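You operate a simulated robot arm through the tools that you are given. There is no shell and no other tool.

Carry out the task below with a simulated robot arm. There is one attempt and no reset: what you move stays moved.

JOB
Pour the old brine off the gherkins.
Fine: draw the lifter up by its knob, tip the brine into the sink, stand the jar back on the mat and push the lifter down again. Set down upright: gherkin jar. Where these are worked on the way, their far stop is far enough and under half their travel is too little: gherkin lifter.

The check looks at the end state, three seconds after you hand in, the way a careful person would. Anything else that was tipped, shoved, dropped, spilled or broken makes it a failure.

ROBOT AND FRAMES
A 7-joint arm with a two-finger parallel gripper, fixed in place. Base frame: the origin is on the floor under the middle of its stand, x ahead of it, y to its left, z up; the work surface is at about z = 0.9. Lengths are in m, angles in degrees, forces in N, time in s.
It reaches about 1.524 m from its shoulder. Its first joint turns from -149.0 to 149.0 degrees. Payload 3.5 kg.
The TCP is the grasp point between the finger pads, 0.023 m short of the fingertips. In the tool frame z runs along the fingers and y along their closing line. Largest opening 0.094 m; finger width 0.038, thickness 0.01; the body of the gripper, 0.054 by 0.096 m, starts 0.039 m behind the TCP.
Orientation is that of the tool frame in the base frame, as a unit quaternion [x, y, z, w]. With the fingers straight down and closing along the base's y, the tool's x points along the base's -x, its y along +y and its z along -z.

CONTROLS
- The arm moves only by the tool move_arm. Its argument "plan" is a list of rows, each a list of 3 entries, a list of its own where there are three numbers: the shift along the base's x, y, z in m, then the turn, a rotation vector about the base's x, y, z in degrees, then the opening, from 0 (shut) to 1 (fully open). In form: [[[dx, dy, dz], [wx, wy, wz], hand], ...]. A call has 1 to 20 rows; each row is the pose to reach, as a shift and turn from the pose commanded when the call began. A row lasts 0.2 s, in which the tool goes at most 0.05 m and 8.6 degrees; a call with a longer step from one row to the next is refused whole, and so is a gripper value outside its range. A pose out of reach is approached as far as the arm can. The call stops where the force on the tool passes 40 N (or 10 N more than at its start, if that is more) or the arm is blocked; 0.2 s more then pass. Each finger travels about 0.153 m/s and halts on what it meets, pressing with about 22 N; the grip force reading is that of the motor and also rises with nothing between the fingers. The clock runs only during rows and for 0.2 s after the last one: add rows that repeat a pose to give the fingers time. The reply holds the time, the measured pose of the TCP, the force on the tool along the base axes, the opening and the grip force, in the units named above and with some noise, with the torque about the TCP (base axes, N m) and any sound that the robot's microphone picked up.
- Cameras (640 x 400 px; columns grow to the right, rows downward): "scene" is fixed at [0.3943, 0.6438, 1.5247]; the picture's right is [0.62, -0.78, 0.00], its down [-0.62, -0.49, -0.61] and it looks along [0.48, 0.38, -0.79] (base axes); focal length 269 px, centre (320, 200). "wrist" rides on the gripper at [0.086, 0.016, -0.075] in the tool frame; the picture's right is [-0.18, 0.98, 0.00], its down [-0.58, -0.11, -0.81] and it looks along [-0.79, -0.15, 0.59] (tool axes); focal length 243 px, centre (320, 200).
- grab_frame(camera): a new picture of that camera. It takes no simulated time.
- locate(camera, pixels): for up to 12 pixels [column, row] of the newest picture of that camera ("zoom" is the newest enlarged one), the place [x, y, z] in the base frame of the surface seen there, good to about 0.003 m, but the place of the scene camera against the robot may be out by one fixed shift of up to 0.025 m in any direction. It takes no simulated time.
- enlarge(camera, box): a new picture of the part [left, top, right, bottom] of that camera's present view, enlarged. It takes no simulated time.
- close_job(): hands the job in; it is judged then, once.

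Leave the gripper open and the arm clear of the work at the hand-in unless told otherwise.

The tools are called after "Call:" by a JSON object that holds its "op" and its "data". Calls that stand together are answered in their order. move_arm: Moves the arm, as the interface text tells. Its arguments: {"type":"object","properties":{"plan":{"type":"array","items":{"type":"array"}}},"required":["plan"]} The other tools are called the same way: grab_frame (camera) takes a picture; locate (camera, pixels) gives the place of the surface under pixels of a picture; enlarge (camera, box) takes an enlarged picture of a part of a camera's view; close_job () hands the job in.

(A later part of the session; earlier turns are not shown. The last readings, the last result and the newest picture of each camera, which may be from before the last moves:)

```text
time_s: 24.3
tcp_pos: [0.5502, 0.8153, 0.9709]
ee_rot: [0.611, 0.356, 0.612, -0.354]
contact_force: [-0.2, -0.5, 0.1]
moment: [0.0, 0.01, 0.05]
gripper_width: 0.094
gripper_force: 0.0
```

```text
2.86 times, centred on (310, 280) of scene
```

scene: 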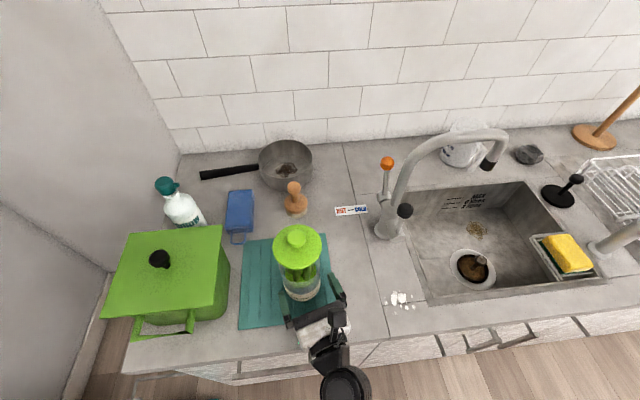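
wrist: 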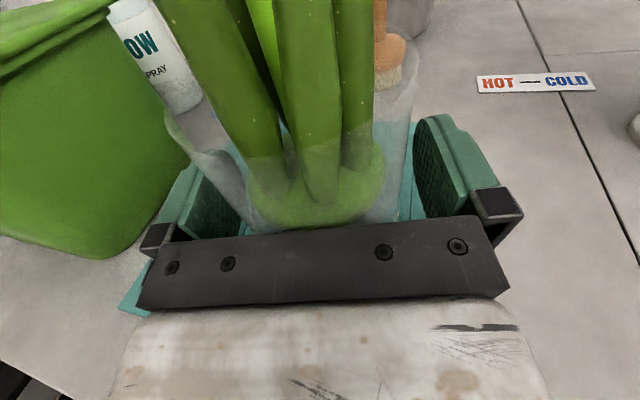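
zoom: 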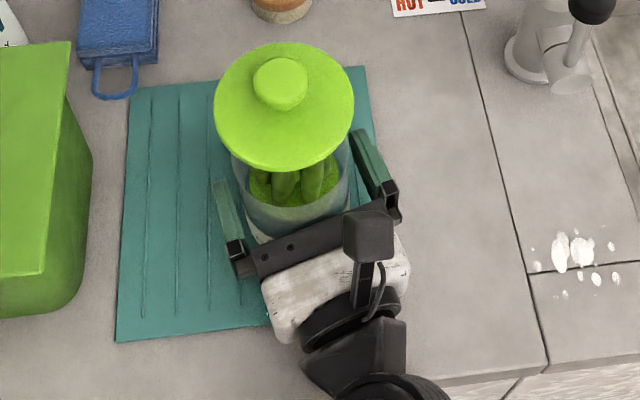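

The fingers straddle the glass and no contact force shows. Closing gently on the jar.

Call:
{"op": "move_arm", "data": {"plan": [[[0, 0, 0], [0, 0, 0], 0.88], [[0, 0, 0], [0, 0, 0], 0.82], [[0, 0, 0], [0, 0, 0], 0.78], [[0, 0, 0], [0, 0, 0], 0.74], [[0, 0, 0], [0, 0, 0], 0.5], [[0, 0, 0], [0, 0, 0], 0.0], [[0, 0, 0], [0, 0, 0], 0.0]]}}

Call:
{"op": "grab_frame", "data": {"camera": "wrist"}}

```text
time_s: 25.9
tcp_pos: [0.5499, 0.8157, 0.9703]
ee_rot: [0.611, 0.356, 0.612, -0.354]
contact_force: [-5.8, 4.0, 0.1]
moment: [0.33, 0.68, -0.03]
gripper_width: 0.0822
gripper_force: 21.7
```

```text
taken
```

wrist: 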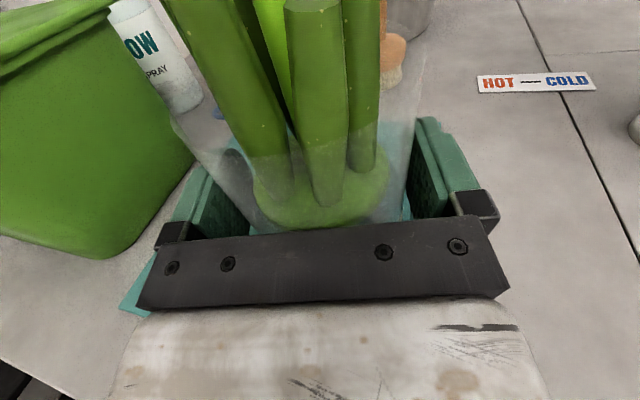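

The grip closed at 0.0822 m with 21.7 N. There's a side force of about 7 N, which is the jar being nudged to centre against the mat. I'll check that it still stands straight.

Call:
{"op": "enlarge", "data": {"camera": "scene", "box": [230, 210, 390, 350]}}

Call:
{"op": "enlarge", "data": {"camera": "wrist", "box": [120, 0, 520, 250]}}

```text
2.86 times, centred on (310, 280) of scene
```

zoom: 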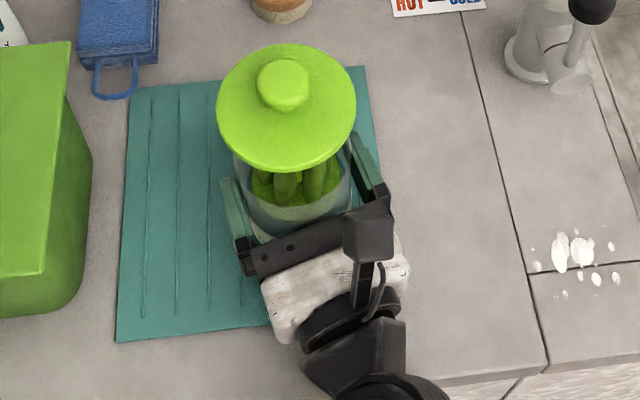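

```text
1.60 times, centred on (320, 125) of wrist
```

zoom: 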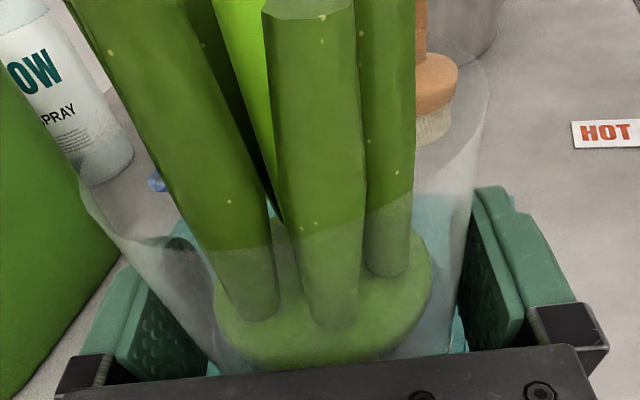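

The jar looks straight, having shifted only about 2 mm. Before carrying it I'll fix the sink geometry. I'll measure the tap balls, spout, sink edges and sponge caddy in the scene picture, including the black ball that the wrist view put at (0.739, 0.718, 1.095), to find the camera shift.

Call:
{"op": "locate", "data": {"camera": "scene", "pixels": [[405, 210], [387, 163], [351, 210], [426, 305], [406, 205], [521, 181], [606, 283], [532, 236], [555, 287], [488, 164], [473, 265], [300, 236]]}}

Call:
{"op": "locate", "data": {"camera": "wrist", "pixels": [[535, 82], [480, 85], [592, 82], [393, 55]]}}

```text
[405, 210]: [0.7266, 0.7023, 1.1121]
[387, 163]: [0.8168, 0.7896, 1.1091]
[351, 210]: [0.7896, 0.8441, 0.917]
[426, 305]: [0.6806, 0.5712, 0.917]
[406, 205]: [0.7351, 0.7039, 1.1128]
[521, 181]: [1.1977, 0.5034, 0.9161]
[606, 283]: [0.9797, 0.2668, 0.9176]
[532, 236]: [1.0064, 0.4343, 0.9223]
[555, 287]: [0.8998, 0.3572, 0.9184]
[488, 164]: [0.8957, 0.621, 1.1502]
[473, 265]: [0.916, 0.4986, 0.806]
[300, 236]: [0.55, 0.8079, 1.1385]
```

```text
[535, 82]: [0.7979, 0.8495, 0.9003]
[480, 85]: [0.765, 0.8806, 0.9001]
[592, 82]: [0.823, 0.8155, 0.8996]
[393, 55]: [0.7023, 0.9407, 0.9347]
```

Comparing the views, the scene camera is off by about (-0.009, -0.012, +0.017). In counter coordinates (u along toward the sink, v toward the wall), the sink opening runs u 0.10 to 0.50 and v 0.90 to 1.21. The sponge caddy starts at u of about 0.385, the spout tip is at u 0.19, v 1.087, and the tap's black ball is at u 0.01, v 1.03.

The plan is to carry the jar along the front edge at v of about 0.89, clear of the black ball. Then over the sink at u of about 0.33, I'll tip it left, where the wrist has room to roll. First I'll lift 3 cm and check the grip.

Call:
{"op": "move_arm", "data": {"plan": [[[0, 0, 0.006], [0, 0, 0], 0], [[0, 0, 0.014], [0, 0, 0], 0], [[0, 0, 0.024], [0, 0, 0], 0], [[0, 0, 0.03], [0, 0, 0], 0], [[0, 0, 0.03], [0, 0, 0], 0]]}}

Call:
{"op": "grab_frame", "data": {"camera": "wrist"}}

Call:
{"op": "enlarge", "data": {"camera": "scene", "box": [230, 190, 390, 330]}}

```text
time_s: 27.1
tcp_pos: [0.5508, 0.8151, 0.9999]
ee_rot: [0.612, 0.355, 0.612, -0.353]
contact_force: [0.0, 0.2, -8.7]
moment: [-0.01, 0.06, 0.02]
gripper_width: 0.0819
gripper_force: 22.0
```

```text
taken
```

wrist: 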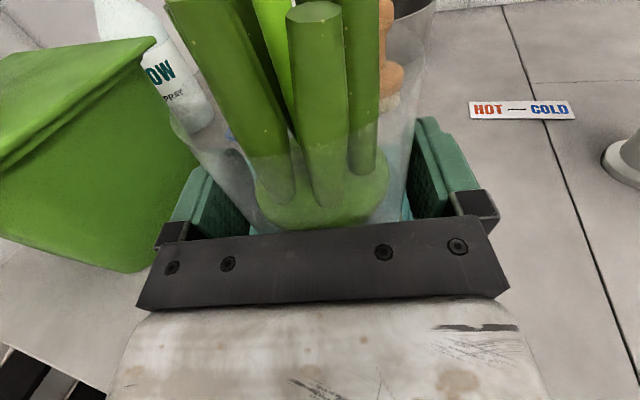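

```text
2.86 times, centred on (310, 260) of scene
```

zoom: 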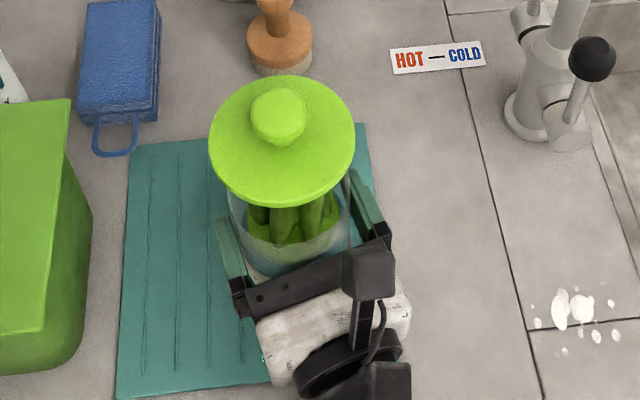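

The jar is held firmly: 8.7 N of weight, almost no moment, grip steady at 0.082. Now I'll raise it to z of about 1.09 and draw it back toward the front edge, slowly and upright.

Call:
{"op": "move_arm", "data": {"plan": [[[-0.002, -0.002, 0.01], [0, 0, 0], 0], [[-0.008, -0.008, 0.025], [0, 0, 0], 0], [[-0.017, -0.017, 0.045], [0, 0, 0], 0], [[-0.027, -0.027, 0.063], [0, 0, 0], 0], [[-0.038, -0.038, 0.078], [0, 0, 0], 0], [[-0.047, -0.047, 0.087], [0, 0, 0], 0], [[-0.054, -0.054, 0.09], [0, 0, 0], 0], [[-0.054, -0.054, 0.09], [0, 0, 0], 0]]}}

Call:
{"op": "grab_frame", "data": {"camera": "scene"}}

```text
time_s: 28.9
tcp_pos: [0.4974, 0.7616, 1.0917]
ee_rot: [0.611, 0.356, 0.612, -0.353]
contact_force: [0.4, 0.1, -7.6]
moment: [-0.03, -0.03, -0.01]
gripper_width: 0.082
gripper_force: 22.2
```

```text
taken
```

scene: 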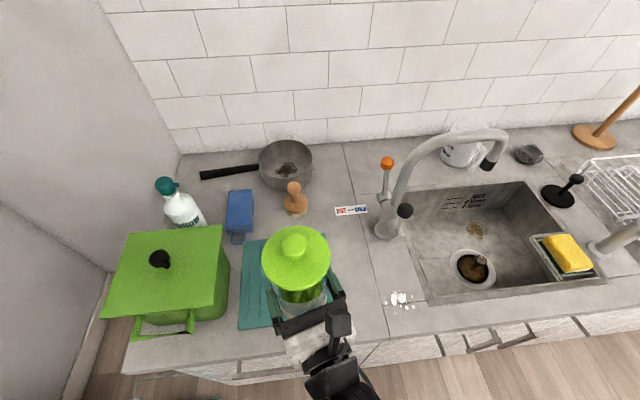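

The jar is upright at the front edge, at (300, 262) in the scene view. Next I'll carry it to the right along the counter front for about 0.52 m at constant height, turning the hand -22° so it stays natural for the arm.

Call:
{"op": "move_arm", "data": {"plan": [[[0.0037, -0.0037, 0], [0, 0, -0.2], 0], [[0.011, -0.011, 0], [0, 0, -0.7], 0], [[0.0256, -0.0256, 0], [0, 0, -1.5], 0], [[0.0439, -0.0439, 0], [0, 0, -2.6], 0], [[0.0659, -0.0659, 0], [0, 0, -4.0], 0], [[0.0878, -0.0878, 0], [0, 0, -5.3], 0], [[0.1098, -0.1098, 0], [0, 0, -6.6], 0], [[0.1318, -0.1318, 0], [0, 0, -7.9], 0], [[0.1537, -0.1537, 0], [0, 0, -9.2], 0], [[0.1757, -0.1757, 0], [0, 0, -10.6], 0], [[0.1976, -0.1976, 0], [0, 0, -11.9], 0], [[0.2196, -0.2196, 0], [0, 0, -13.2], 0], [[0.2416, -0.2416, 0], [0, 0, -14.5], 0], [[0.2635, -0.2635, 0], [0, 0, -15.8], 0], [[0.2855, -0.2855, 0], [0, 0, -17.2], 0], [[0.3074, -0.3074, 0], [0, 0, -18.5], 0], [[0.3294, -0.3294, 0], [0, 0, -19.8], 0], [[0.3477, -0.3477, 0], [0, 0, -20.9], 0], [[0.3605, -0.3605, 0], [0, 0, -21.7], 0], [[0.366, -0.366, 0], [0, 0, -22], 0]]}}

Call:
{"op": "grab_frame", "data": {"camera": "scene"}}

Call:
{"op": "grab_frame", "data": {"camera": "wrist"}}

```text
time_s: 33.1
tcp_pos: [0.8633, 0.3959, 1.0887]
ee_rot: [0.668, 0.231, 0.668, -0.23]
contact_force: [0.4, 0.4, -7.9]
moment: [-0.03, 0.04, -0.02]
gripper_width: 0.0824
gripper_force: 22.0
```

```text
taken
```

scene: 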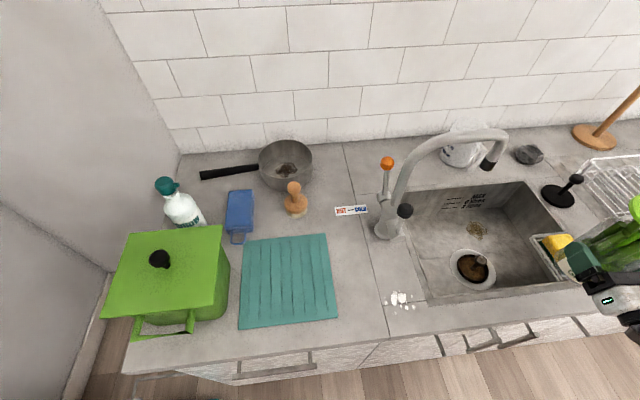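

```text
taken
```

wrist: 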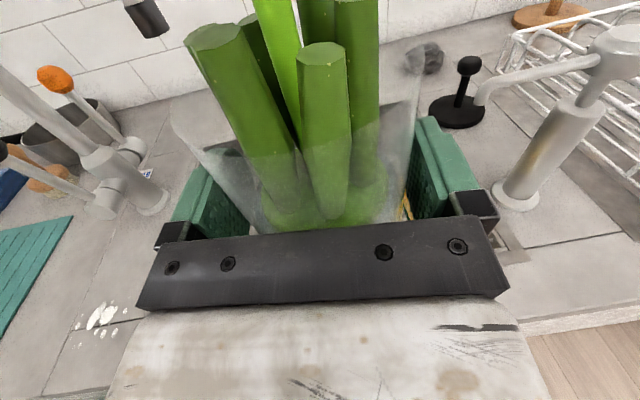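

The jar is over the front of the sink at u 0.33, v 0.89 and upright. A second, smaller tap stands to the right at about (555, 130) in the wrist view. I'll measure its position and the spout on the left before moving in.

Call:
{"op": "locate", "data": {"camera": "wrist", "pixels": [[515, 195], [550, 140], [484, 95], [530, 75], [600, 45], [150, 18], [455, 105], [100, 185], [25, 85], [405, 205]]}}

Call:
{"op": "locate", "data": {"camera": "scene", "pixels": [[598, 250], [635, 230], [550, 262], [535, 240], [590, 275], [620, 230]]}}

```text
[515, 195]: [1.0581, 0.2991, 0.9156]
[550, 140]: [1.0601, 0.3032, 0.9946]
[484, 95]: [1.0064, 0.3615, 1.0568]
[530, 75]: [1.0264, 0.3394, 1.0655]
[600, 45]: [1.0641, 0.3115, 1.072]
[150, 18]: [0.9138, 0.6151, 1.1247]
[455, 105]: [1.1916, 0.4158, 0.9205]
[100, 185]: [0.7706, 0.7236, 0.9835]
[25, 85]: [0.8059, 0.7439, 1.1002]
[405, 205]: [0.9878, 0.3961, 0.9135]
```

```text
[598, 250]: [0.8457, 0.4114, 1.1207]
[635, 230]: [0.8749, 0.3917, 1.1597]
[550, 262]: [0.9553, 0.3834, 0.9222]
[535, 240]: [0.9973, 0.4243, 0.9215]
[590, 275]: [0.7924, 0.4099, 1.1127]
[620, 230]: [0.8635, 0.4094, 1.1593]
```

The small tap's nozzle tip is at about (1.006, 0.362, 1.057), which is u 0.456, so I'll stay left of it. I'll move the jar forward over the sink to u of about 0.31, v of about 0.96, still upright at z 1.09.

Call:
{"op": "move_arm", "data": {"plan": [[[0.003, 0.005, 0], [0, 0, 0], 0], [[0.009, 0.016, 0], [0, 0, 0], 0], [[0.018, 0.033, 0], [0, 0, 0], 0], [[0.027, 0.049, 0], [0, 0, 0], 0], [[0.033, 0.06, 0], [0, 0, 0], 0], [[0.0354, 0.0636, 0], [0, 0, 0], 0], [[0.0354, 0.0636, 0], [0, 0, 0], 0]]}}

Call:
{"op": "grab_frame", "data": {"camera": "scene"}}

Call:
{"op": "grab_frame", "data": {"camera": "wrist"}}

```text
time_s: 34.7
tcp_pos: [0.8977, 0.4591, 1.0902]
ee_rot: [0.668, 0.232, 0.669, -0.229]
contact_force: [0.0, 0.3, -8.2]
moment: [-0.05, 0.05, -0.02]
gripper_width: 0.0823
gripper_force: 22.6
```

```text
taken
```

scene: 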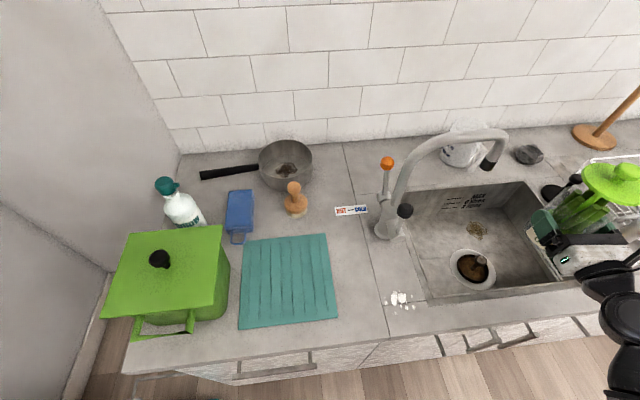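

```text
taken
```

wrist: 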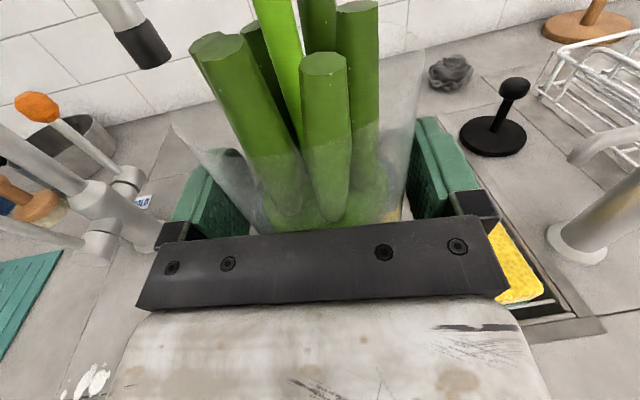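

The jar is over the sink and upright, with the drain to its lower left and the tap spout tip clear beyond it at (150, 50). I'll begin tipping left by rolling about the finger direction, 45° in small steps, and check.

Call:
{"op": "move_arm", "data": {"plan": [[[0, 0, 0], [-3.93, -3.08, 0], 0], [[0, 0, 0], [-7.86, -6.16, 0], 0], [[0, 0, 0], [-11.8, -9.24, 0], 0], [[0, 0, 0], [-15.7, -12.3, 0], 0], [[0, 0, 0], [-19.65, -15.4, 0], 0], [[0, 0, 0], [-23.6, -18.5, 0], 0], [[0, 0, 0], [-27.5, -21.6, 0], 0], [[0, 0, 0], [-31.4, -24.6, 0], 0], [[0, 0, 0], [-35.4, -27.7, 0], 0], [[0, 0, 0], [-35.4, -27.7, 0], 0]]}}

Call:
{"op": "grab_frame", "data": {"camera": "scene"}}

Call:
{"op": "grab_frame", "data": {"camera": "wrist"}}

```text
time_s: 36.9
tcp_pos: [0.8981, 0.4585, 1.0917]
ee_rot: [0.529, 0.47, 0.705, 0.044]
contact_force: [-0.2, -0.4, -8.5]
moment: [-0.02, 0.06, 0.02]
gripper_width: 0.0819
gripper_force: 22.1
```

```text
taken
```

scene: 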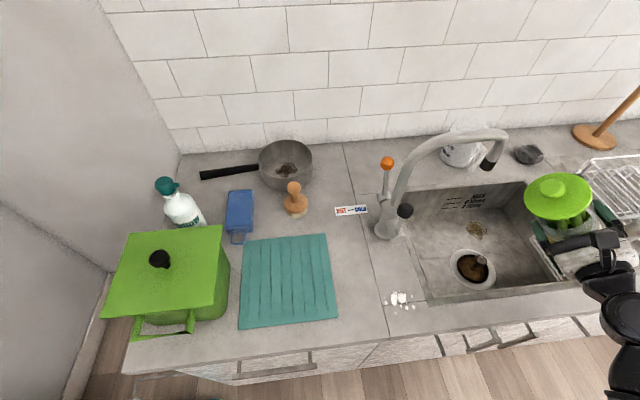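

```text
taken
```

wrist: 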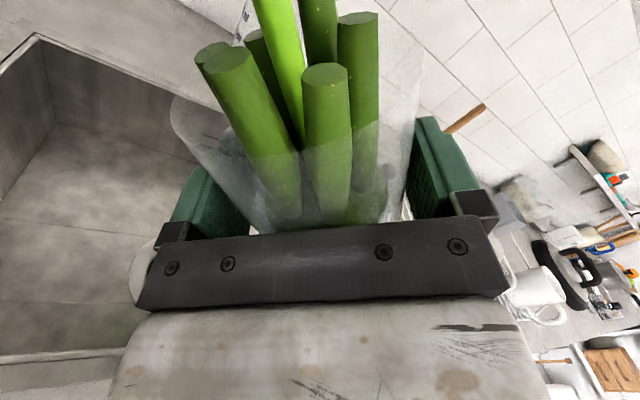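

At 45° the weight is unchanged, so nothing has poured yet; by my estimate the brine reaches the rim near 58°. Everything is clear and the lip is over the sink. I'll continue slowly another 45°.

Call:
{"op": "move_arm", "data": {"plan": [[[0, 0, 0], [-2.36, -1.85, 0], 0], [[0, 0, 0], [-4.72, -3.7, 0], 0], [[0, 0, 0], [-7.07, -5.54, 0], 0], [[0, 0, 0], [-9.43, -7.39, 0], 0], [[0, 0, 0], [-11.8, -9.24, 0], 0], [[0, 0, 0], [-14.15, -11.1, 0], 0], [[0, 0, 0], [-16.5, -12.9, 0], 0], [[0, 0, 0], [-18.9, -14.8, 0], 0], [[0, 0, 0], [-21.2, -16.6, 0], 0], [[0, 0, 0], [-23.6, -18.5, 0], 0], [[0, 0, 0], [-25.9, -20.3, 0], 0], [[0, 0, 0], [-28.3, -22.2, 0], 0], [[0, 0, 0], [-30.7, -24.0, 0], 0], [[0, 0, 0], [-33.0, -25.9, 0], 0], [[0, 0, 0], [-35.4, -27.7, 0], 0], [[0, 0, 0], [-35.4, -27.7, 0], 0], [[0, 0, 0], [-35.4, -27.7, 0], 0]]}}

Call:
{"op": "grab_frame", "data": {"camera": "scene"}}

Call:
{"op": "grab_frame", "data": {"camera": "wrist"}}

```text
time_s: 40.5
tcp_pos: [0.899, 0.4582, 1.0911]
ee_rot: [0.309, 0.636, 0.635, 0.31]
contact_force: [0.5, -0.3, -5.1]
moment: [-0.02, 0.04, -0.03]
gripper_width: 0.0822
gripper_force: 21.9
```

```text
taken
```

scene: 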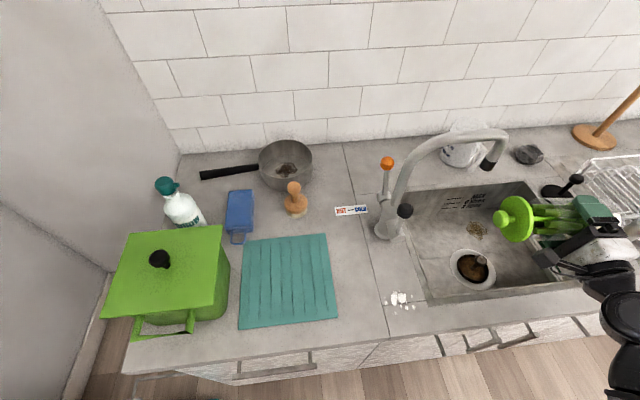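

```text
taken
```

wrist: 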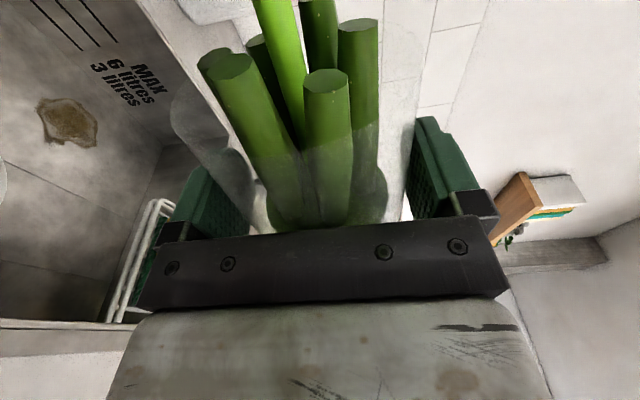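

The weight dropped from 8.5 N to 5.1 N, so the brine is pouring into the sink. I'll tip another 33°, to about 123°, and hold there to drain the rest.

Call:
{"op": "move_arm", "data": {"plan": [[[0, 0, 0], [-3.14, -2.46, 0], 0], [[0, 0, 0], [-6.29, -4.93, 0], 0], [[0, 0, 0], [-9.43, -7.39, 0], 0], [[0, 0, 0], [-12.6, -9.86, 0], 0], [[0, 0, 0], [-15.7, -12.3, 0], 0], [[0, 0, 0], [-18.9, -14.8, 0], 0], [[0, 0, 0], [-22.0, -17.2, 0], 0], [[0, 0, 0], [-25.9, -20.3, 0], 0], [[0, 0, 0], [-25.9, -20.3, 0], 0], [[0, 0, 0], [-25.9, -20.3, 0], 0], [[0, 0, 0], [-25.9, -20.3, 0], 0], [[0, 0, 0], [-25.9, -20.3, 0], 0], [[0, 0, 0], [-25.9, -20.3, 0], 0], [[0, 0, 0], [-25.9, -20.3, 0], 0], [[0, 0, 0], [-25.9, -20.3, 0], 0]]}}

Call:
{"op": "grab_frame", "data": {"camera": "scene"}}

Call:
{"op": "enlarge", "data": {"camera": "scene", "box": [380, 130, 640, 320]}}

Call:
{"op": "grab_frame", "data": {"camera": "wrist"}}

```text
time_s: 43.7
tcp_pos: [0.8977, 0.4591, 1.0921]
ee_rot: [0.116, 0.698, 0.521, 0.478]
contact_force: [0.6, 0.2, -6.6]
moment: [-0.02, 0.03, -0.02]
gripper_width: 0.0819
gripper_force: 22.0
```

```text
taken
```

scene: 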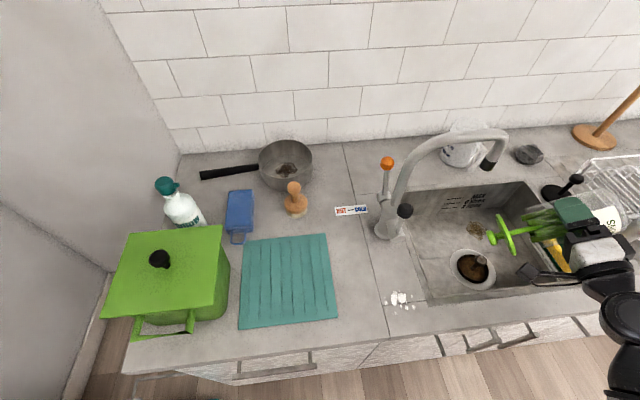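

```text
2.11 times, centred on (510, 225) of scene
```

zoom: 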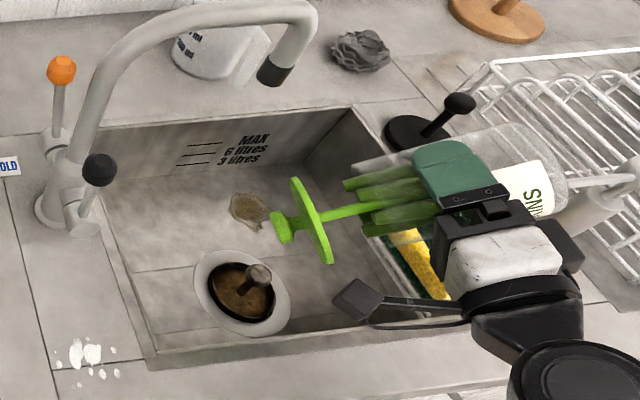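

```text
taken
```

wrist: 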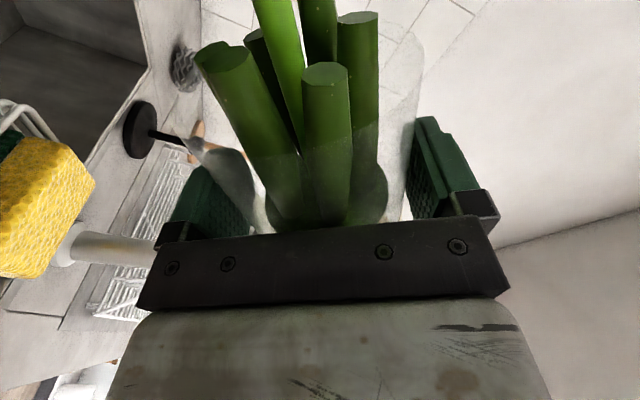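

The jar hangs at 123° over the sink and looks empty. The weight is around 6 N, and the drop of about 2.5 N matches roughly 230 ml of brine. I'll tip another 10° and hold a couple of seconds to drain it fully.

Call:
{"op": "move_arm", "data": {"plan": [[[0, 0, 0], [-3.93, -3.08, 0], 0], [[0, 0, 0], [-7.86, -6.16, 0], 0], [[0, 0, 0], [-7.86, -6.16, 0], 0], [[0, 0, 0], [-7.86, -6.16, 0], 0], [[0, 0, 0], [-7.86, -6.16, 0], 0], [[0, 0, 0], [-7.86, -6.16, 0], 0], [[0, 0, 0], [-7.86, -6.16, 0], 0], [[0, 0, 0], [-7.86, -6.16, 0], 0], [[0, 0, 0], [-7.86, -6.16, 0], 0], [[0, 0, 0], [-7.86, -6.16, 0], 0]]}}

Call:
{"op": "enlarge", "data": {"camera": "scene", "box": [440, 150, 640, 300]}}

```text
time_s: 45.9
tcp_pos: [0.8982, 0.4589, 1.0913]
ee_rot: [0.055, 0.705, 0.478, 0.521]
contact_force: [-0.3, -0.3, -4.7]
moment: [-0.04, 0.05, -0.05]
gripper_width: 0.0819
gripper_force: 21.8
```

```text
2.67 times, centred on (540, 225) of scene
```

zoom: 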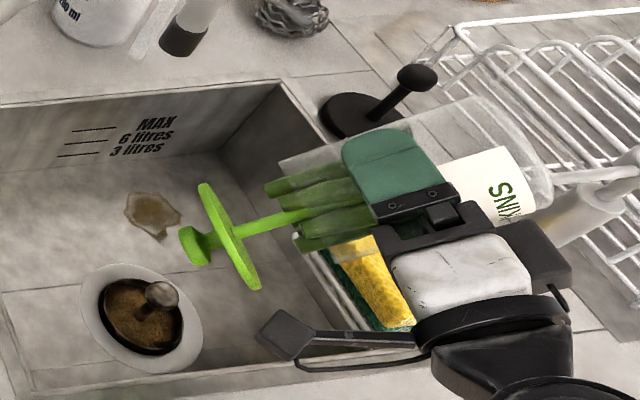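

It's drained. Now I'll roll the jar back upright by the same 133°, in place over the sink.

Call:
{"op": "move_arm", "data": {"plan": [[[0, 0, 0], [6.15, 4.815, 0], 0], [[0, 0, 0], [12.3, 9.63, 0], 0], [[0, 0, 0], [18.45, 14.45, 0], 0], [[0, 0, 0], [24.6, 19.26, 0], 0], [[0, 0, 0], [30.75, 24.08, 0], 0], [[0, 0, 0], [36.9, 28.89, 0], 0], [[0, 0, 0], [43.05, 33.71, 0], 0], [[0, 0, 0], [49.2, 38.52, 0], 0], [[0, 0, 0], [55.35, 43.34, 0], 0], [[0, 0, 0], [61.5, 48.15, 0], 0], [[0, 0, 0], [67.66, 52.97, 0], 0], [[0, 0, 0], [73.8, 57.78, 0], 0], [[0, 0, 0], [79.96, 62.6, 0], 0], [[0, 0, 0], [86.1, 67.41, 0], 0], [[0, 0, 0], [92.26, 72.23, 0], 0], [[0, 0, 0], [98.4, 77.04, 0], 0], [[0, 0, 0], [102.5, 80.25, 0], 0], [[0, 0, 0], [104.56, 81.86, 0], 0], [[0, 0, 0], [104.56, 81.86, 0], 0]]}}

Call:
{"op": "grab_frame", "data": {"camera": "scene"}}

Call:
{"op": "grab_frame", "data": {"camera": "wrist"}}

```text
time_s: 49.9
tcp_pos: [0.8975, 0.4585, 1.0915]
ee_rot: [0.668, 0.232, 0.668, -0.231]
contact_force: [0.5, -0.4, -6.3]
moment: [-0.04, 0.02, -0.01]
gripper_width: 0.0823
gripper_force: 21.9
```

```text
taken
```

scene: 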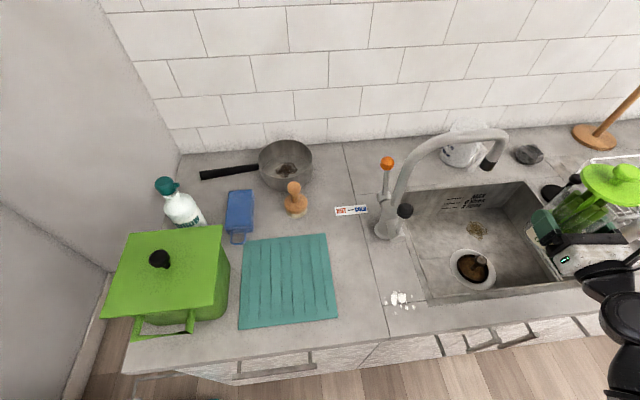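

```text
taken
```

wrist: 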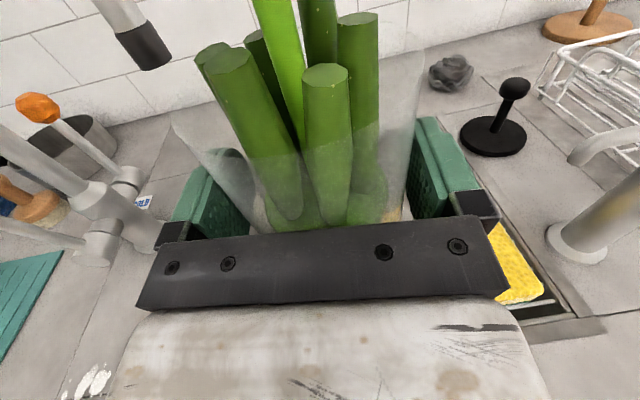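

The jar is upright again at about 6 N, and everything around the sink looks unchanged. I'll retrace the path, first backing out to the front edge.

Call:
{"op": "move_arm", "data": {"plan": [[[-0.003, -0.005, 0], [0, 0, 0], 0], [[-0.009, -0.016, 0], [0, 0, 0], 0], [[-0.018, -0.033, 0], [0, 0, 0], 0], [[-0.027, -0.049, 0], [0, 0, 0], 0], [[-0.033, -0.06, 0], [0, 0, 0], 0], [[-0.0354, -0.0636, 0], [0, 0, 0], 0], [[-0.0354, -0.0636, 0], [0, 0, 0], 0]]}}

Call:
{"op": "move_arm", "data": {"plan": [[[-0.0037, 0.0037, 0], [0, 0, 0.2], 0], [[-0.011, 0.011, 0], [0, 0, 0.7], 0], [[-0.0256, 0.0256, 0], [0, 0, 1.5], 0], [[-0.0439, 0.0439, 0], [0, 0, 2.6], 0], [[-0.0659, 0.0659, 0], [0, 0, 4.0], 0], [[-0.0878, 0.0878, 0], [0, 0, 5.3], 0], [[-0.1098, 0.1098, 0], [0, 0, 6.6], 0], [[-0.1318, 0.1318, 0], [0, 0, 7.9], 0], [[-0.1537, 0.1537, 0], [0, 0, 9.2], 0], [[-0.1757, 0.1757, 0], [0, 0, 10.6], 0], [[-0.1976, 0.1976, 0], [0, 0, 11.9], 0], [[-0.2196, 0.2196, 0], [0, 0, 13.2], 0], [[-0.2416, 0.2416, 0], [0, 0, 14.5], 0], [[-0.2635, 0.2635, 0], [0, 0, 15.8], 0], [[-0.2855, 0.2855, 0], [0, 0, 17.2], 0], [[-0.3074, 0.3074, 0], [0, 0, 18.5], 0], [[-0.3294, 0.3294, 0], [0, 0, 19.8], 0], [[-0.3477, 0.3477, 0], [0, 0, 20.9], 0], [[-0.3605, 0.3605, 0], [0, 0, 21.7], 0], [[-0.366, 0.366, 0], [0, 0, 22], 0]]}}

Call:
{"op": "grab_frame", "data": {"camera": "scene"}}

Call:
{"op": "grab_frame", "data": {"camera": "wrist"}}

```text
time_s: 51.5
tcp_pos: [0.8648, 0.3961, 1.0905]
ee_rot: [0.668, 0.232, 0.668, -0.229]
contact_force: [0.1, 0.3, -4.8]
moment: [-0.03, 0.04, -0.02]
gripper_width: 0.0818
gripper_force: 22.3
```

```text
time_s: 55.7
tcp_pos: [0.4969, 0.7614, 1.09]
ee_rot: [0.612, 0.355, 0.613, -0.352]
contact_force: [0.6, 0.4, -5.8]
moment: [-0.05, 0.03, -0.02]
gripper_width: 0.082
gripper_force: 21.7
```

```text
taken
```

scene: 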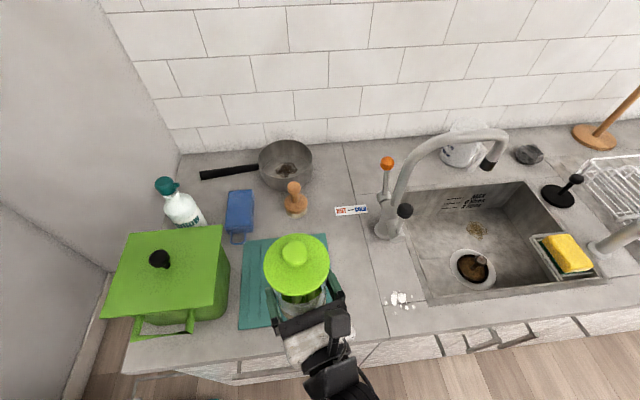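

```text
taken
```

wrist: 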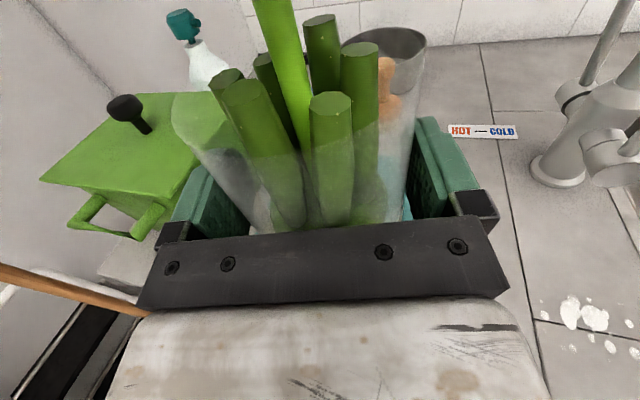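

Compared with before, the gherkin tops look lower in the wrist view, with the front one at (330, 103). I need to know whether the lifter or the jar has slipped, so I'll measure the lid, gherkin tops and glass.

Call:
{"op": "enlarge", "data": {"camera": "scene", "box": [230, 200, 390, 340]}}

Call:
{"op": "enlarge", "data": {"camera": "wrist", "box": [140, 0, 500, 240]}}

Call:
{"op": "locate", "data": {"camera": "scene", "pixels": [[294, 248], [296, 275], [270, 262], [325, 262], [300, 300]]}}

Call:
{"op": "locate", "data": {"camera": "wrist", "pixels": [[330, 103], [242, 90], [358, 50], [322, 20], [385, 28], [175, 110], [425, 45]]}}

```text
2.86 times, centred on (310, 270) of scene
```

zoom: 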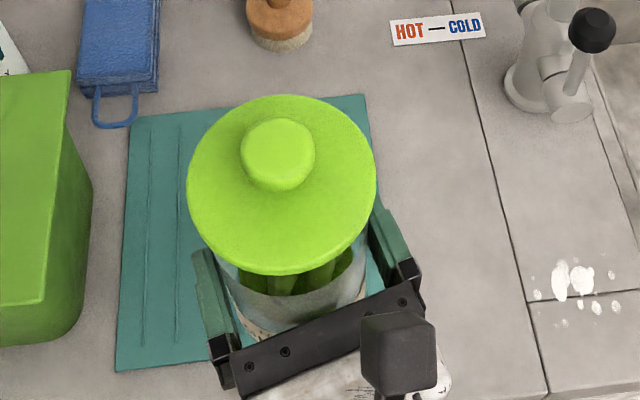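

```text
1.67 times, centred on (320, 120) of wrist
```

zoom: 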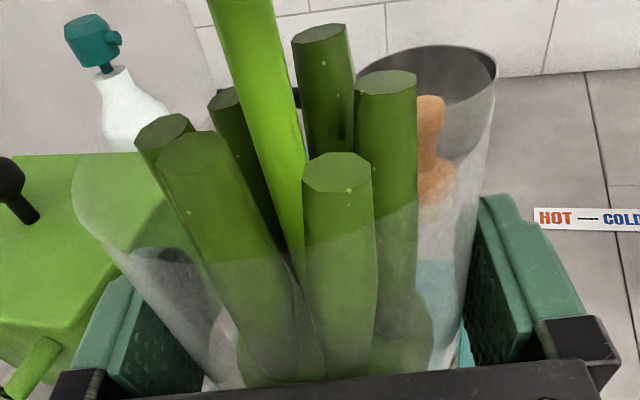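

```text
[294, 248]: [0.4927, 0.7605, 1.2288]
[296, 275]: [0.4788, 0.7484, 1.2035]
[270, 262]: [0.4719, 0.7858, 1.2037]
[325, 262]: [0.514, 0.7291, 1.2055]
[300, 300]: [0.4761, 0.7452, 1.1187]
```

```text
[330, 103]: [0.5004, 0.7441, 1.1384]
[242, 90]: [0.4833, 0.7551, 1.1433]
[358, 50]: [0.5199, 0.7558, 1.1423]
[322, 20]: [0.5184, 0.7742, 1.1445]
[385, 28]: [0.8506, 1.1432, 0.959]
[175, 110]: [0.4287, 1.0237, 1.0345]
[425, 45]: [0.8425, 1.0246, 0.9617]
```

The lid top is now about 0.097 above the TCP and was 0.13 before, while the glass rim hasn't moved against the fingers. So the jar hasn't slipped; the lifter has just settled about 3 cm back down since the pour, which is fine because it gets pushed down anyway. I'll bring the jar back over the mat, 3 cm above its resting height.

Call:
{"op": "move_arm", "data": {"plan": [[[0.004, 0.004, 0], [0, 0, 0], 0], [[0.012, 0.012, -0.005], [0, 0, 0], 0], [[0.022, 0.022, -0.018], [0, 0, 0], 0], [[0.032, 0.032, -0.036], [0, 0, 0], 0], [[0.042, 0.042, -0.056], [0, 0, 0], 0], [[0.05, 0.05, -0.075], [0, 0, 0], 0], [[0.054, 0.054, -0.088], [0, 0, 0], 0], [[0.054, 0.054, -0.09], [0, 0, 0], 0], [[0.054, 0.054, -0.09], [0, 0, 0], 0]]}}

Call:
{"op": "grab_frame", "data": {"camera": "scene"}}

Call:
{"op": "grab_frame", "data": {"camera": "wrist"}}

```text
time_s: 57.7
tcp_pos: [0.5508, 0.8151, 1.0013]
ee_rot: [0.612, 0.355, 0.613, -0.353]
contact_force: [0.0, 0.3, -6.0]
moment: [-0.03, 0.02, -0.01]
gripper_width: 0.0821
gripper_force: 22.4
```

```text
taken
```

scene: 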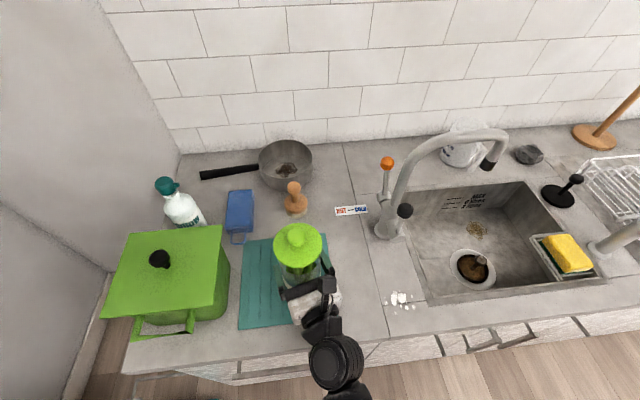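

```text
taken
```

wrist: 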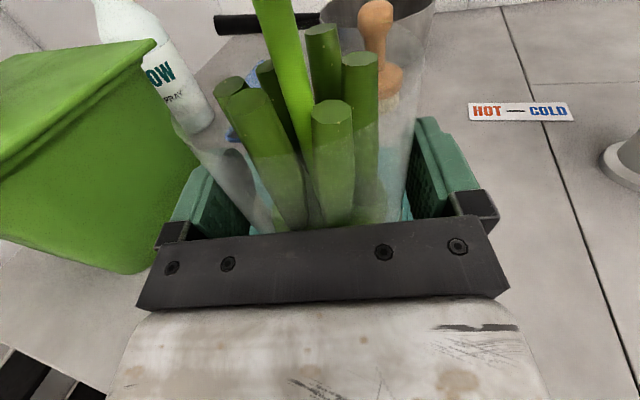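

The jar is back above its old spot on the mat at (300, 270). Lowering gently toward the resting height, TCP at about 0.970.

Call:
{"op": "move_arm", "data": {"plan": [[[0, 0, -0.007], [0, 0, 0], 0], [[0, 0, -0.015], [0, 0, 0], 0], [[0, 0, -0.021], [0, 0, 0], 0], [[0, 0, -0.025], [0, 0, 0], 0], [[0, 0, -0.028], [0, 0, 0], 0], [[0, 0, -0.028], [0, 0, 0], 0]]}}

```text
time_s: 59.1
tcp_pos: [0.55, 0.8157, 0.973]
ee_rot: [0.612, 0.355, 0.612, -0.353]
contact_force: [0.0, -0.5, -5.6]
moment: [-0.04, 0.02, 0.02]
gripper_width: 0.0817
gripper_force: 22.3
```

The weight is still fully on the hand at z 0.973, so I'll go down in 1 mm steps until the mat takes it.

Call:
{"op": "move_arm", "data": {"plan": [[[0, 0, -0.001], [0, 0, 0], 0], [[0, 0, -0.002], [0, 0, 0], 0], [[0, 0, -0.003], [0, 0, 0], 0], [[0, 0, -0.003], [0, 0, 0], 0]]}}

```text
time_s: 60.1
tcp_pos: [0.5498, 0.815, 0.9715]
ee_rot: [0.612, 0.353, 0.613, -0.353]
contact_force: [0.1, -0.2, 15.6]
moment: [0.04, 0.57, -0.19]
gripper_width: 0.0818
gripper_force: 22.5
```

The force turned to +15.6 N, so the jar is on the mat and I'm pressing slightly. I'll back up 1 mm to relieve it before opening.

Call:
{"op": "move_arm", "data": {"plan": [[[0, 0, 0.0008], [0, 0, 0], 0], [[0, 0, 0.0012], [0, 0, 0], 0]]}}

```text
time_s: 60.7
tcp_pos: [0.5502, 0.8156, 0.9707]
ee_rot: [0.612, 0.355, 0.612, -0.354]
contact_force: [-0.3, 1.4, 7.0]
moment: [0.62, 0.12, 0.0]
gripper_width: 0.0819
gripper_force: 22.0
```

Call:
{"op": "move_arm", "data": {"plan": [[[0, 0, 0.0006], [0, 0, 0], 0], [[0, 0, 0.0009], [0, 0, 0], 0]]}}

Call:
{"op": "grab_frame", "data": {"camera": "wrist"}}

Call:
{"op": "enlarge", "data": {"camera": "scene", "box": [230, 210, 390, 350]}}

```text
time_s: 61.3
tcp_pos: [0.5505, 0.8147, 0.9716]
ee_rot: [0.612, 0.356, 0.612, -0.353]
contact_force: [0.6, -0.2, -6.6]
moment: [-0.01, 0.03, 0.04]
gripper_width: 0.0821
gripper_force: 22.0
```

```text
taken
```

wrist: 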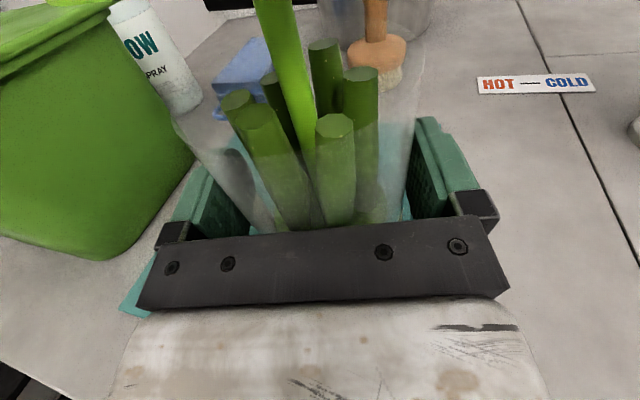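

```text
2.86 times, centred on (310, 280) of scene
```

zoom: 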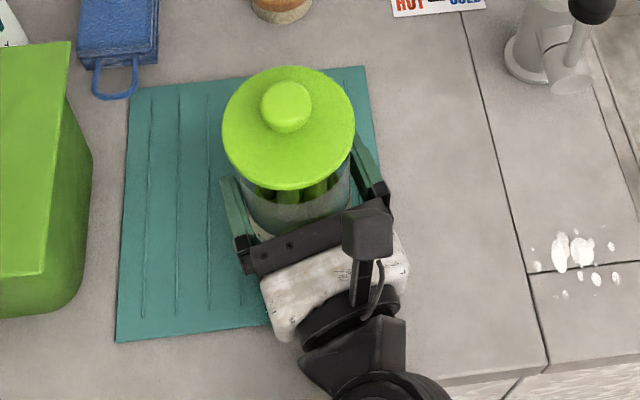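

Full weight is on the hand again, so the contact height is about half a millimetre lower. I'll lower 0.5 mm and then open the fingers slowly.

Call:
{"op": "move_arm", "data": {"plan": [[[0, 0, -0.0003], [0, 0, 0], 0], [[0, 0, -0.0006], [0, 0, 0], 0]]}}

```text
time_s: 61.9
tcp_pos: [0.5508, 0.8153, 0.9711]
ee_rot: [0.612, 0.355, 0.612, -0.353]
contact_force: [1.2, 1.1, -1.4]
moment: [0.2, 0.09, -0.01]
gripper_width: 0.0821
gripper_force: 21.5
```

The force is near zero (-1.4 N), so the mat now carries the jar. Opening the fingers.

Call:
{"op": "move_arm", "data": {"plan": [[[0, 0, 0], [0, 0, 0], 0.89], [[0, 0, 0], [0, 0, 0], 0.92], [[0, 0, 0], [0, 0, 0], 0.96], [[0, 0, 0], [0, 0, 0], 1], [[0, 0, 0], [0, 0, 0], 1]]}}

Call:
{"op": "grab_frame", "data": {"camera": "wrist"}}

Call:
{"op": "enlarge", "data": {"camera": "scene", "box": [230, 210, 390, 350]}}

```text
time_s: 63.1
tcp_pos: [0.5512, 0.815, 0.9706]
ee_rot: [0.612, 0.355, 0.612, -0.353]
contact_force: [0.6, 0.0, -0.4]
moment: [0.0, -0.02, 0.02]
gripper_width: 0.0942
gripper_force: 0.0
```

```text
taken
```

wrist: 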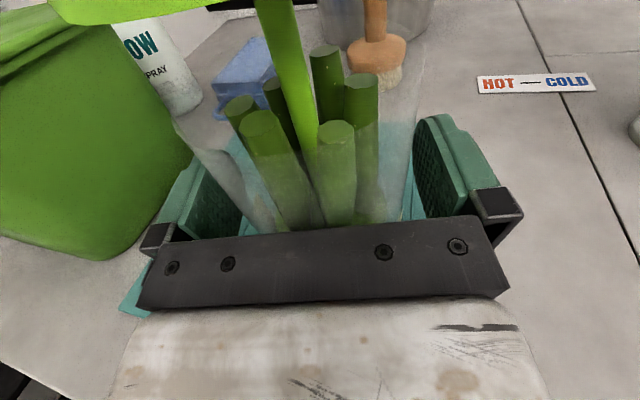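

```text
2.86 times, centred on (310, 280) of scene
```

zoom: 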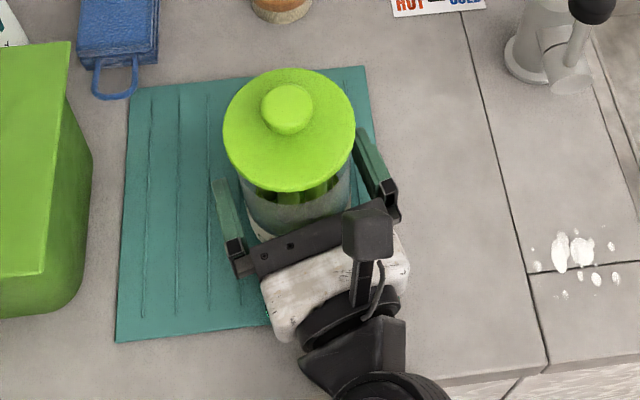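

The jar stands free and upright on the mat. I'll retreat straight back along the finger direction, starting slowly.

Call:
{"op": "move_arm", "data": {"plan": [[[-0.005, -0.0087, 0], [0, 0, 0], 1], [[-0.0125, -0.0217, 0], [0, 0, 0], 1], [[-0.0225, -0.039, 0], [0, 0, 0], 1], [[-0.035, -0.0609, 0], [0, 0, 0], 1], [[-0.05, -0.087, 0], [0, 0, 0], 1], [[-0.07, -0.122, 0], [0, 0, 0], 1], [[-0.09, -0.1566, 0], [0, 0, 0], 1], [[-0.1, -0.174, 0], [0, 0, 0], 1], [[-0.1, -0.174, 0], [0, 0, 0], 1]]}}

Call:
{"op": "grab_frame", "data": {"camera": "wrist"}}

Call:
{"op": "enlarge", "data": {"camera": "scene", "box": [230, 210, 390, 350]}}

```text
time_s: 65.1
tcp_pos: [0.4511, 0.6414, 0.9697]
ee_rot: [0.612, 0.356, 0.613, -0.353]
contact_force: [0.1, 0.1, -0.1]
moment: [-0.03, 0.02, 0.01]
gripper_width: 0.0941
gripper_force: 0.1
```

```text
taken
```

wrist: 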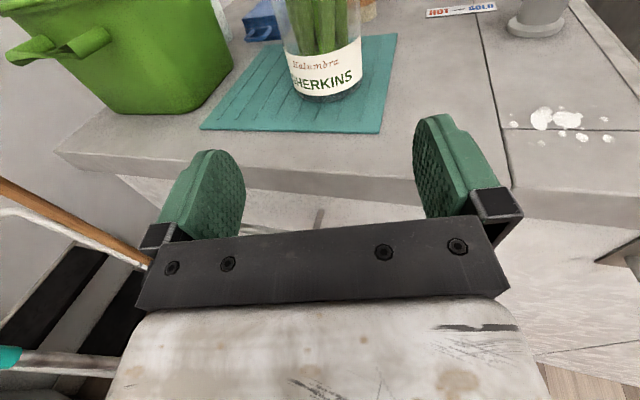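

```text
2.86 times, centred on (310, 280) of scene
```

zoom: 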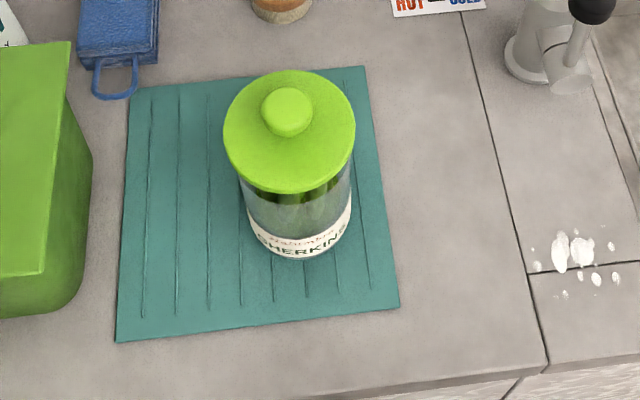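

The jar stands alone on the mat with its lid part way down. I'll raise the level hand to z of about 1.20 at this standoff and look at the knob from there.

Call:
{"op": "move_arm", "data": {"plan": [[[0, 0, 0.04], [0, 0, 0], 1], [[0, 0, 0.08], [0, 0, 0], 1], [[0, 0, 0.12], [0, 0, 0], 1], [[0, 0, 0.16], [0, 0, 0], 1], [[0, 0, 0.2], [0, 0, 0], 1], [[0.002, 0.008, 0.233], [0, 0, 0], 1], [[0.002, 0.008, 0.233], [0, 0, 0], 1]]}}

Call:
{"op": "enlarge", "data": {"camera": "wrist", "box": [270, 80, 420, 240]}}

Call:
{"op": "locate", "data": {"camera": "zoom", "pixels": [[290, 80], [290, 120], [230, 120], [370, 120], [300, 170], [300, 200], [280, 260], [370, 300], [320, 330]]}}

```text
time_s: 66.7
tcp_pos: [0.453, 0.6495, 1.2054]
ee_rot: [0.612, 0.355, 0.612, -0.352]
contact_force: [-0.7, -0.2, 0.4]
moment: [0.0, -0.03, -0.02]
gripper_width: 0.0941
gripper_force: 0.1
```

```text
2.50 times, centred on (345, 160) of wrist
```

zoom: 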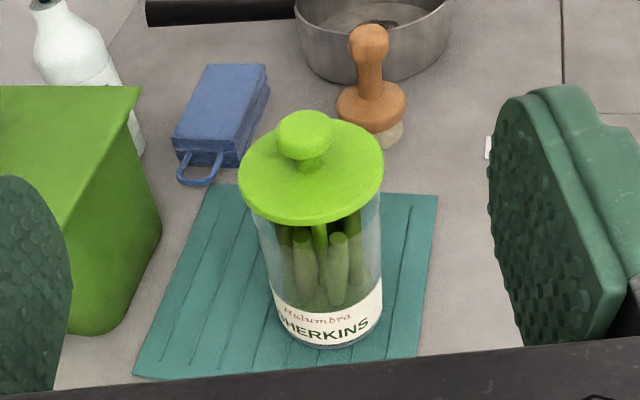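

```text
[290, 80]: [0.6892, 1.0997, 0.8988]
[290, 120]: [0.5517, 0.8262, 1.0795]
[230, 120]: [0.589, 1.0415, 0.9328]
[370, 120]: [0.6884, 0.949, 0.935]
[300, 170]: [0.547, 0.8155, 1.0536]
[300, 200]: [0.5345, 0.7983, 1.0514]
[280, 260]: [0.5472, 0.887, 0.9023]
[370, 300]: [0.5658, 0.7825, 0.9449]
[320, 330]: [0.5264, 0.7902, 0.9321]
```

The jar is clear of brine and the lifter has settled to about 2.4 cm above its seat, with the knob top at z of about 1.079. I'll swing the hand back to fingers-down above the knob, closing the fingers so the tips can press.

Call:
{"op": "move_arm", "data": {"plan": [[[0, 0, 0], [-6.9, 4.0, 0], 1], [[0.009, 0.0155, 0], [-13.9, 7.9, 0], 1], [[0.018, 0.031, 0], [-20.8, 11.9, 0], 1], [[0.028, 0.048, 0], [-27.8, 15.9, 0], 0.8], [[0.038, 0.065, 0], [-34.7, 19.8, 0], 0.6], [[0.048, 0.083, 0], [-41.7, 23.8, 0], 0.4], [[0.058, 0.1, 0], [-48.6, 27.8, 0], 0.2], [[0.068, 0.117, 0], [-55.6, 31.7, 0], 0], [[0.078, 0.134, 0], [-62.5, 35.7, 0], 0], [[0.088, 0.152, 0], [-69.4, 39.7, 0], 0], [[0.096, 0.165, 0], [-75.5, 43.1, 0], 0], [[0.1, 0.1725, 0], [-78.1, 44.6, 0], 0], [[0.1, 0.1725, 0], [-78.1, 44.6, 0], 0]]}}

Call:
{"op": "grab_frame", "data": {"camera": "wrist"}}

Call:
{"op": "grab_frame", "data": {"camera": "scene"}}

```text
time_s: 69.5
tcp_pos: [0.5536, 0.8212, 1.2047]
ee_rot: [0.863, 0.506, 0.001, 0.003]
contact_force: [-1.0, -1.0, -0.2]
moment: [0.01, 0.02, 0.0]
gripper_width: 0.0
gripper_force: 22.4
```

```text
taken
```

wrist: 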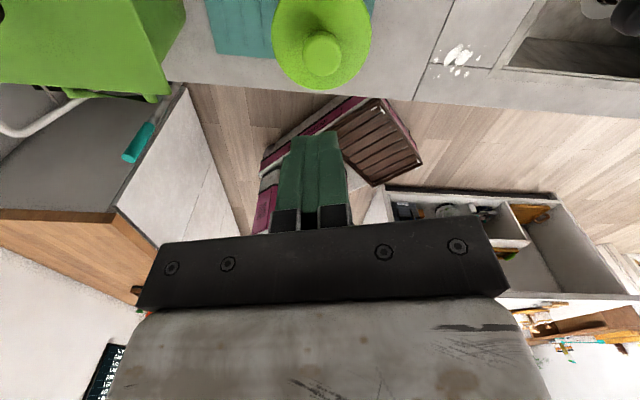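

```text
taken
```

scene: 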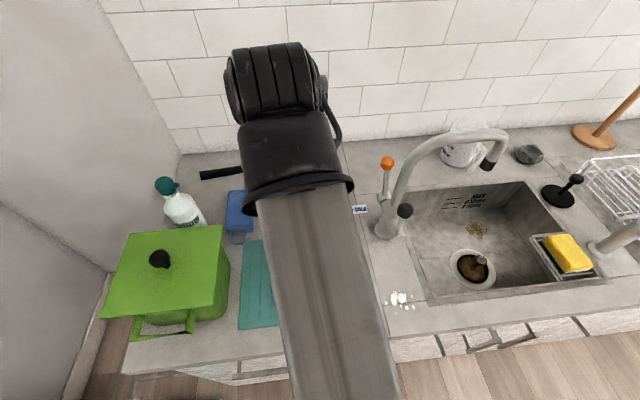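

The fingers are closed and pointing down, with the knob at (322, 53) in the wrist view. I'll measure its centre to press squarely.

Call:
{"op": "enlarge", "data": {"camera": "wrist", "box": [250, 0, 400, 100]}}

Call:
{"op": "locate", "data": {"camera": "wrist", "pixels": [[322, 50], [306, 55], [338, 55], [322, 40], [322, 68], [322, 58], [275, 40], [369, 35]]}}

```text
4.00 times, centred on (325, 50) of wrist
```

zoom: 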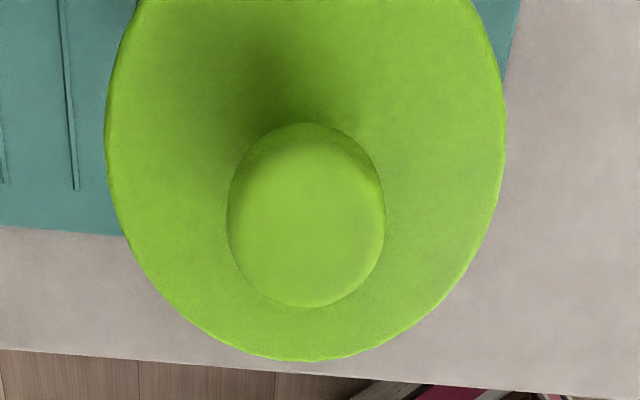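

```text
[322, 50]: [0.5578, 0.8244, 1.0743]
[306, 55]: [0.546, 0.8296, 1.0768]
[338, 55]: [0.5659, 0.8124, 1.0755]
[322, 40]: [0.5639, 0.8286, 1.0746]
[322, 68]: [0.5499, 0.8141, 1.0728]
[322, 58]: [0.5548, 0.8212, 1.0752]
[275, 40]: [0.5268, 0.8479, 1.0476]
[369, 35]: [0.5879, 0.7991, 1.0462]
```

The knob centre is at about (0.5565, 0.8212) with its top at z 1.075. I'll shift 3 mm and lower until the tips are just above it.

Call:
{"op": "move_arm", "data": {"plan": [[[0.003, 0, -0.03], [0, 0, 0], 0], [[0.003, 0, -0.06], [0, 0, 0], 0], [[0.003, 0, -0.085], [0, 0, 0], 0], [[0.003, 0, -0.097], [0, 0, 0], 0], [[0.003, 0, -0.097], [0, 0, 0], 0]]}}

Call:
{"op": "grab_frame", "data": {"camera": "wrist"}}

```text
time_s: 70.7
tcp_pos: [0.5553, 0.822, 1.1097]
ee_rot: [0.863, 0.505, 0.001, 0.001]
contact_force: [-0.4, 0.3, 0.3]
moment: [-0.03, 0.01, 0.05]
gripper_width: 0.0
gripper_force: 21.7
```

```text
taken
```

wrist: 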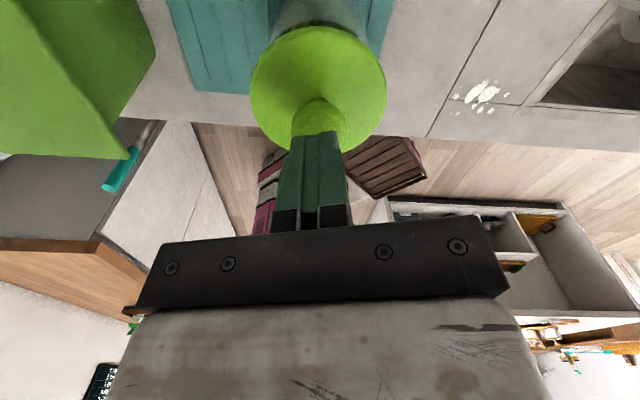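

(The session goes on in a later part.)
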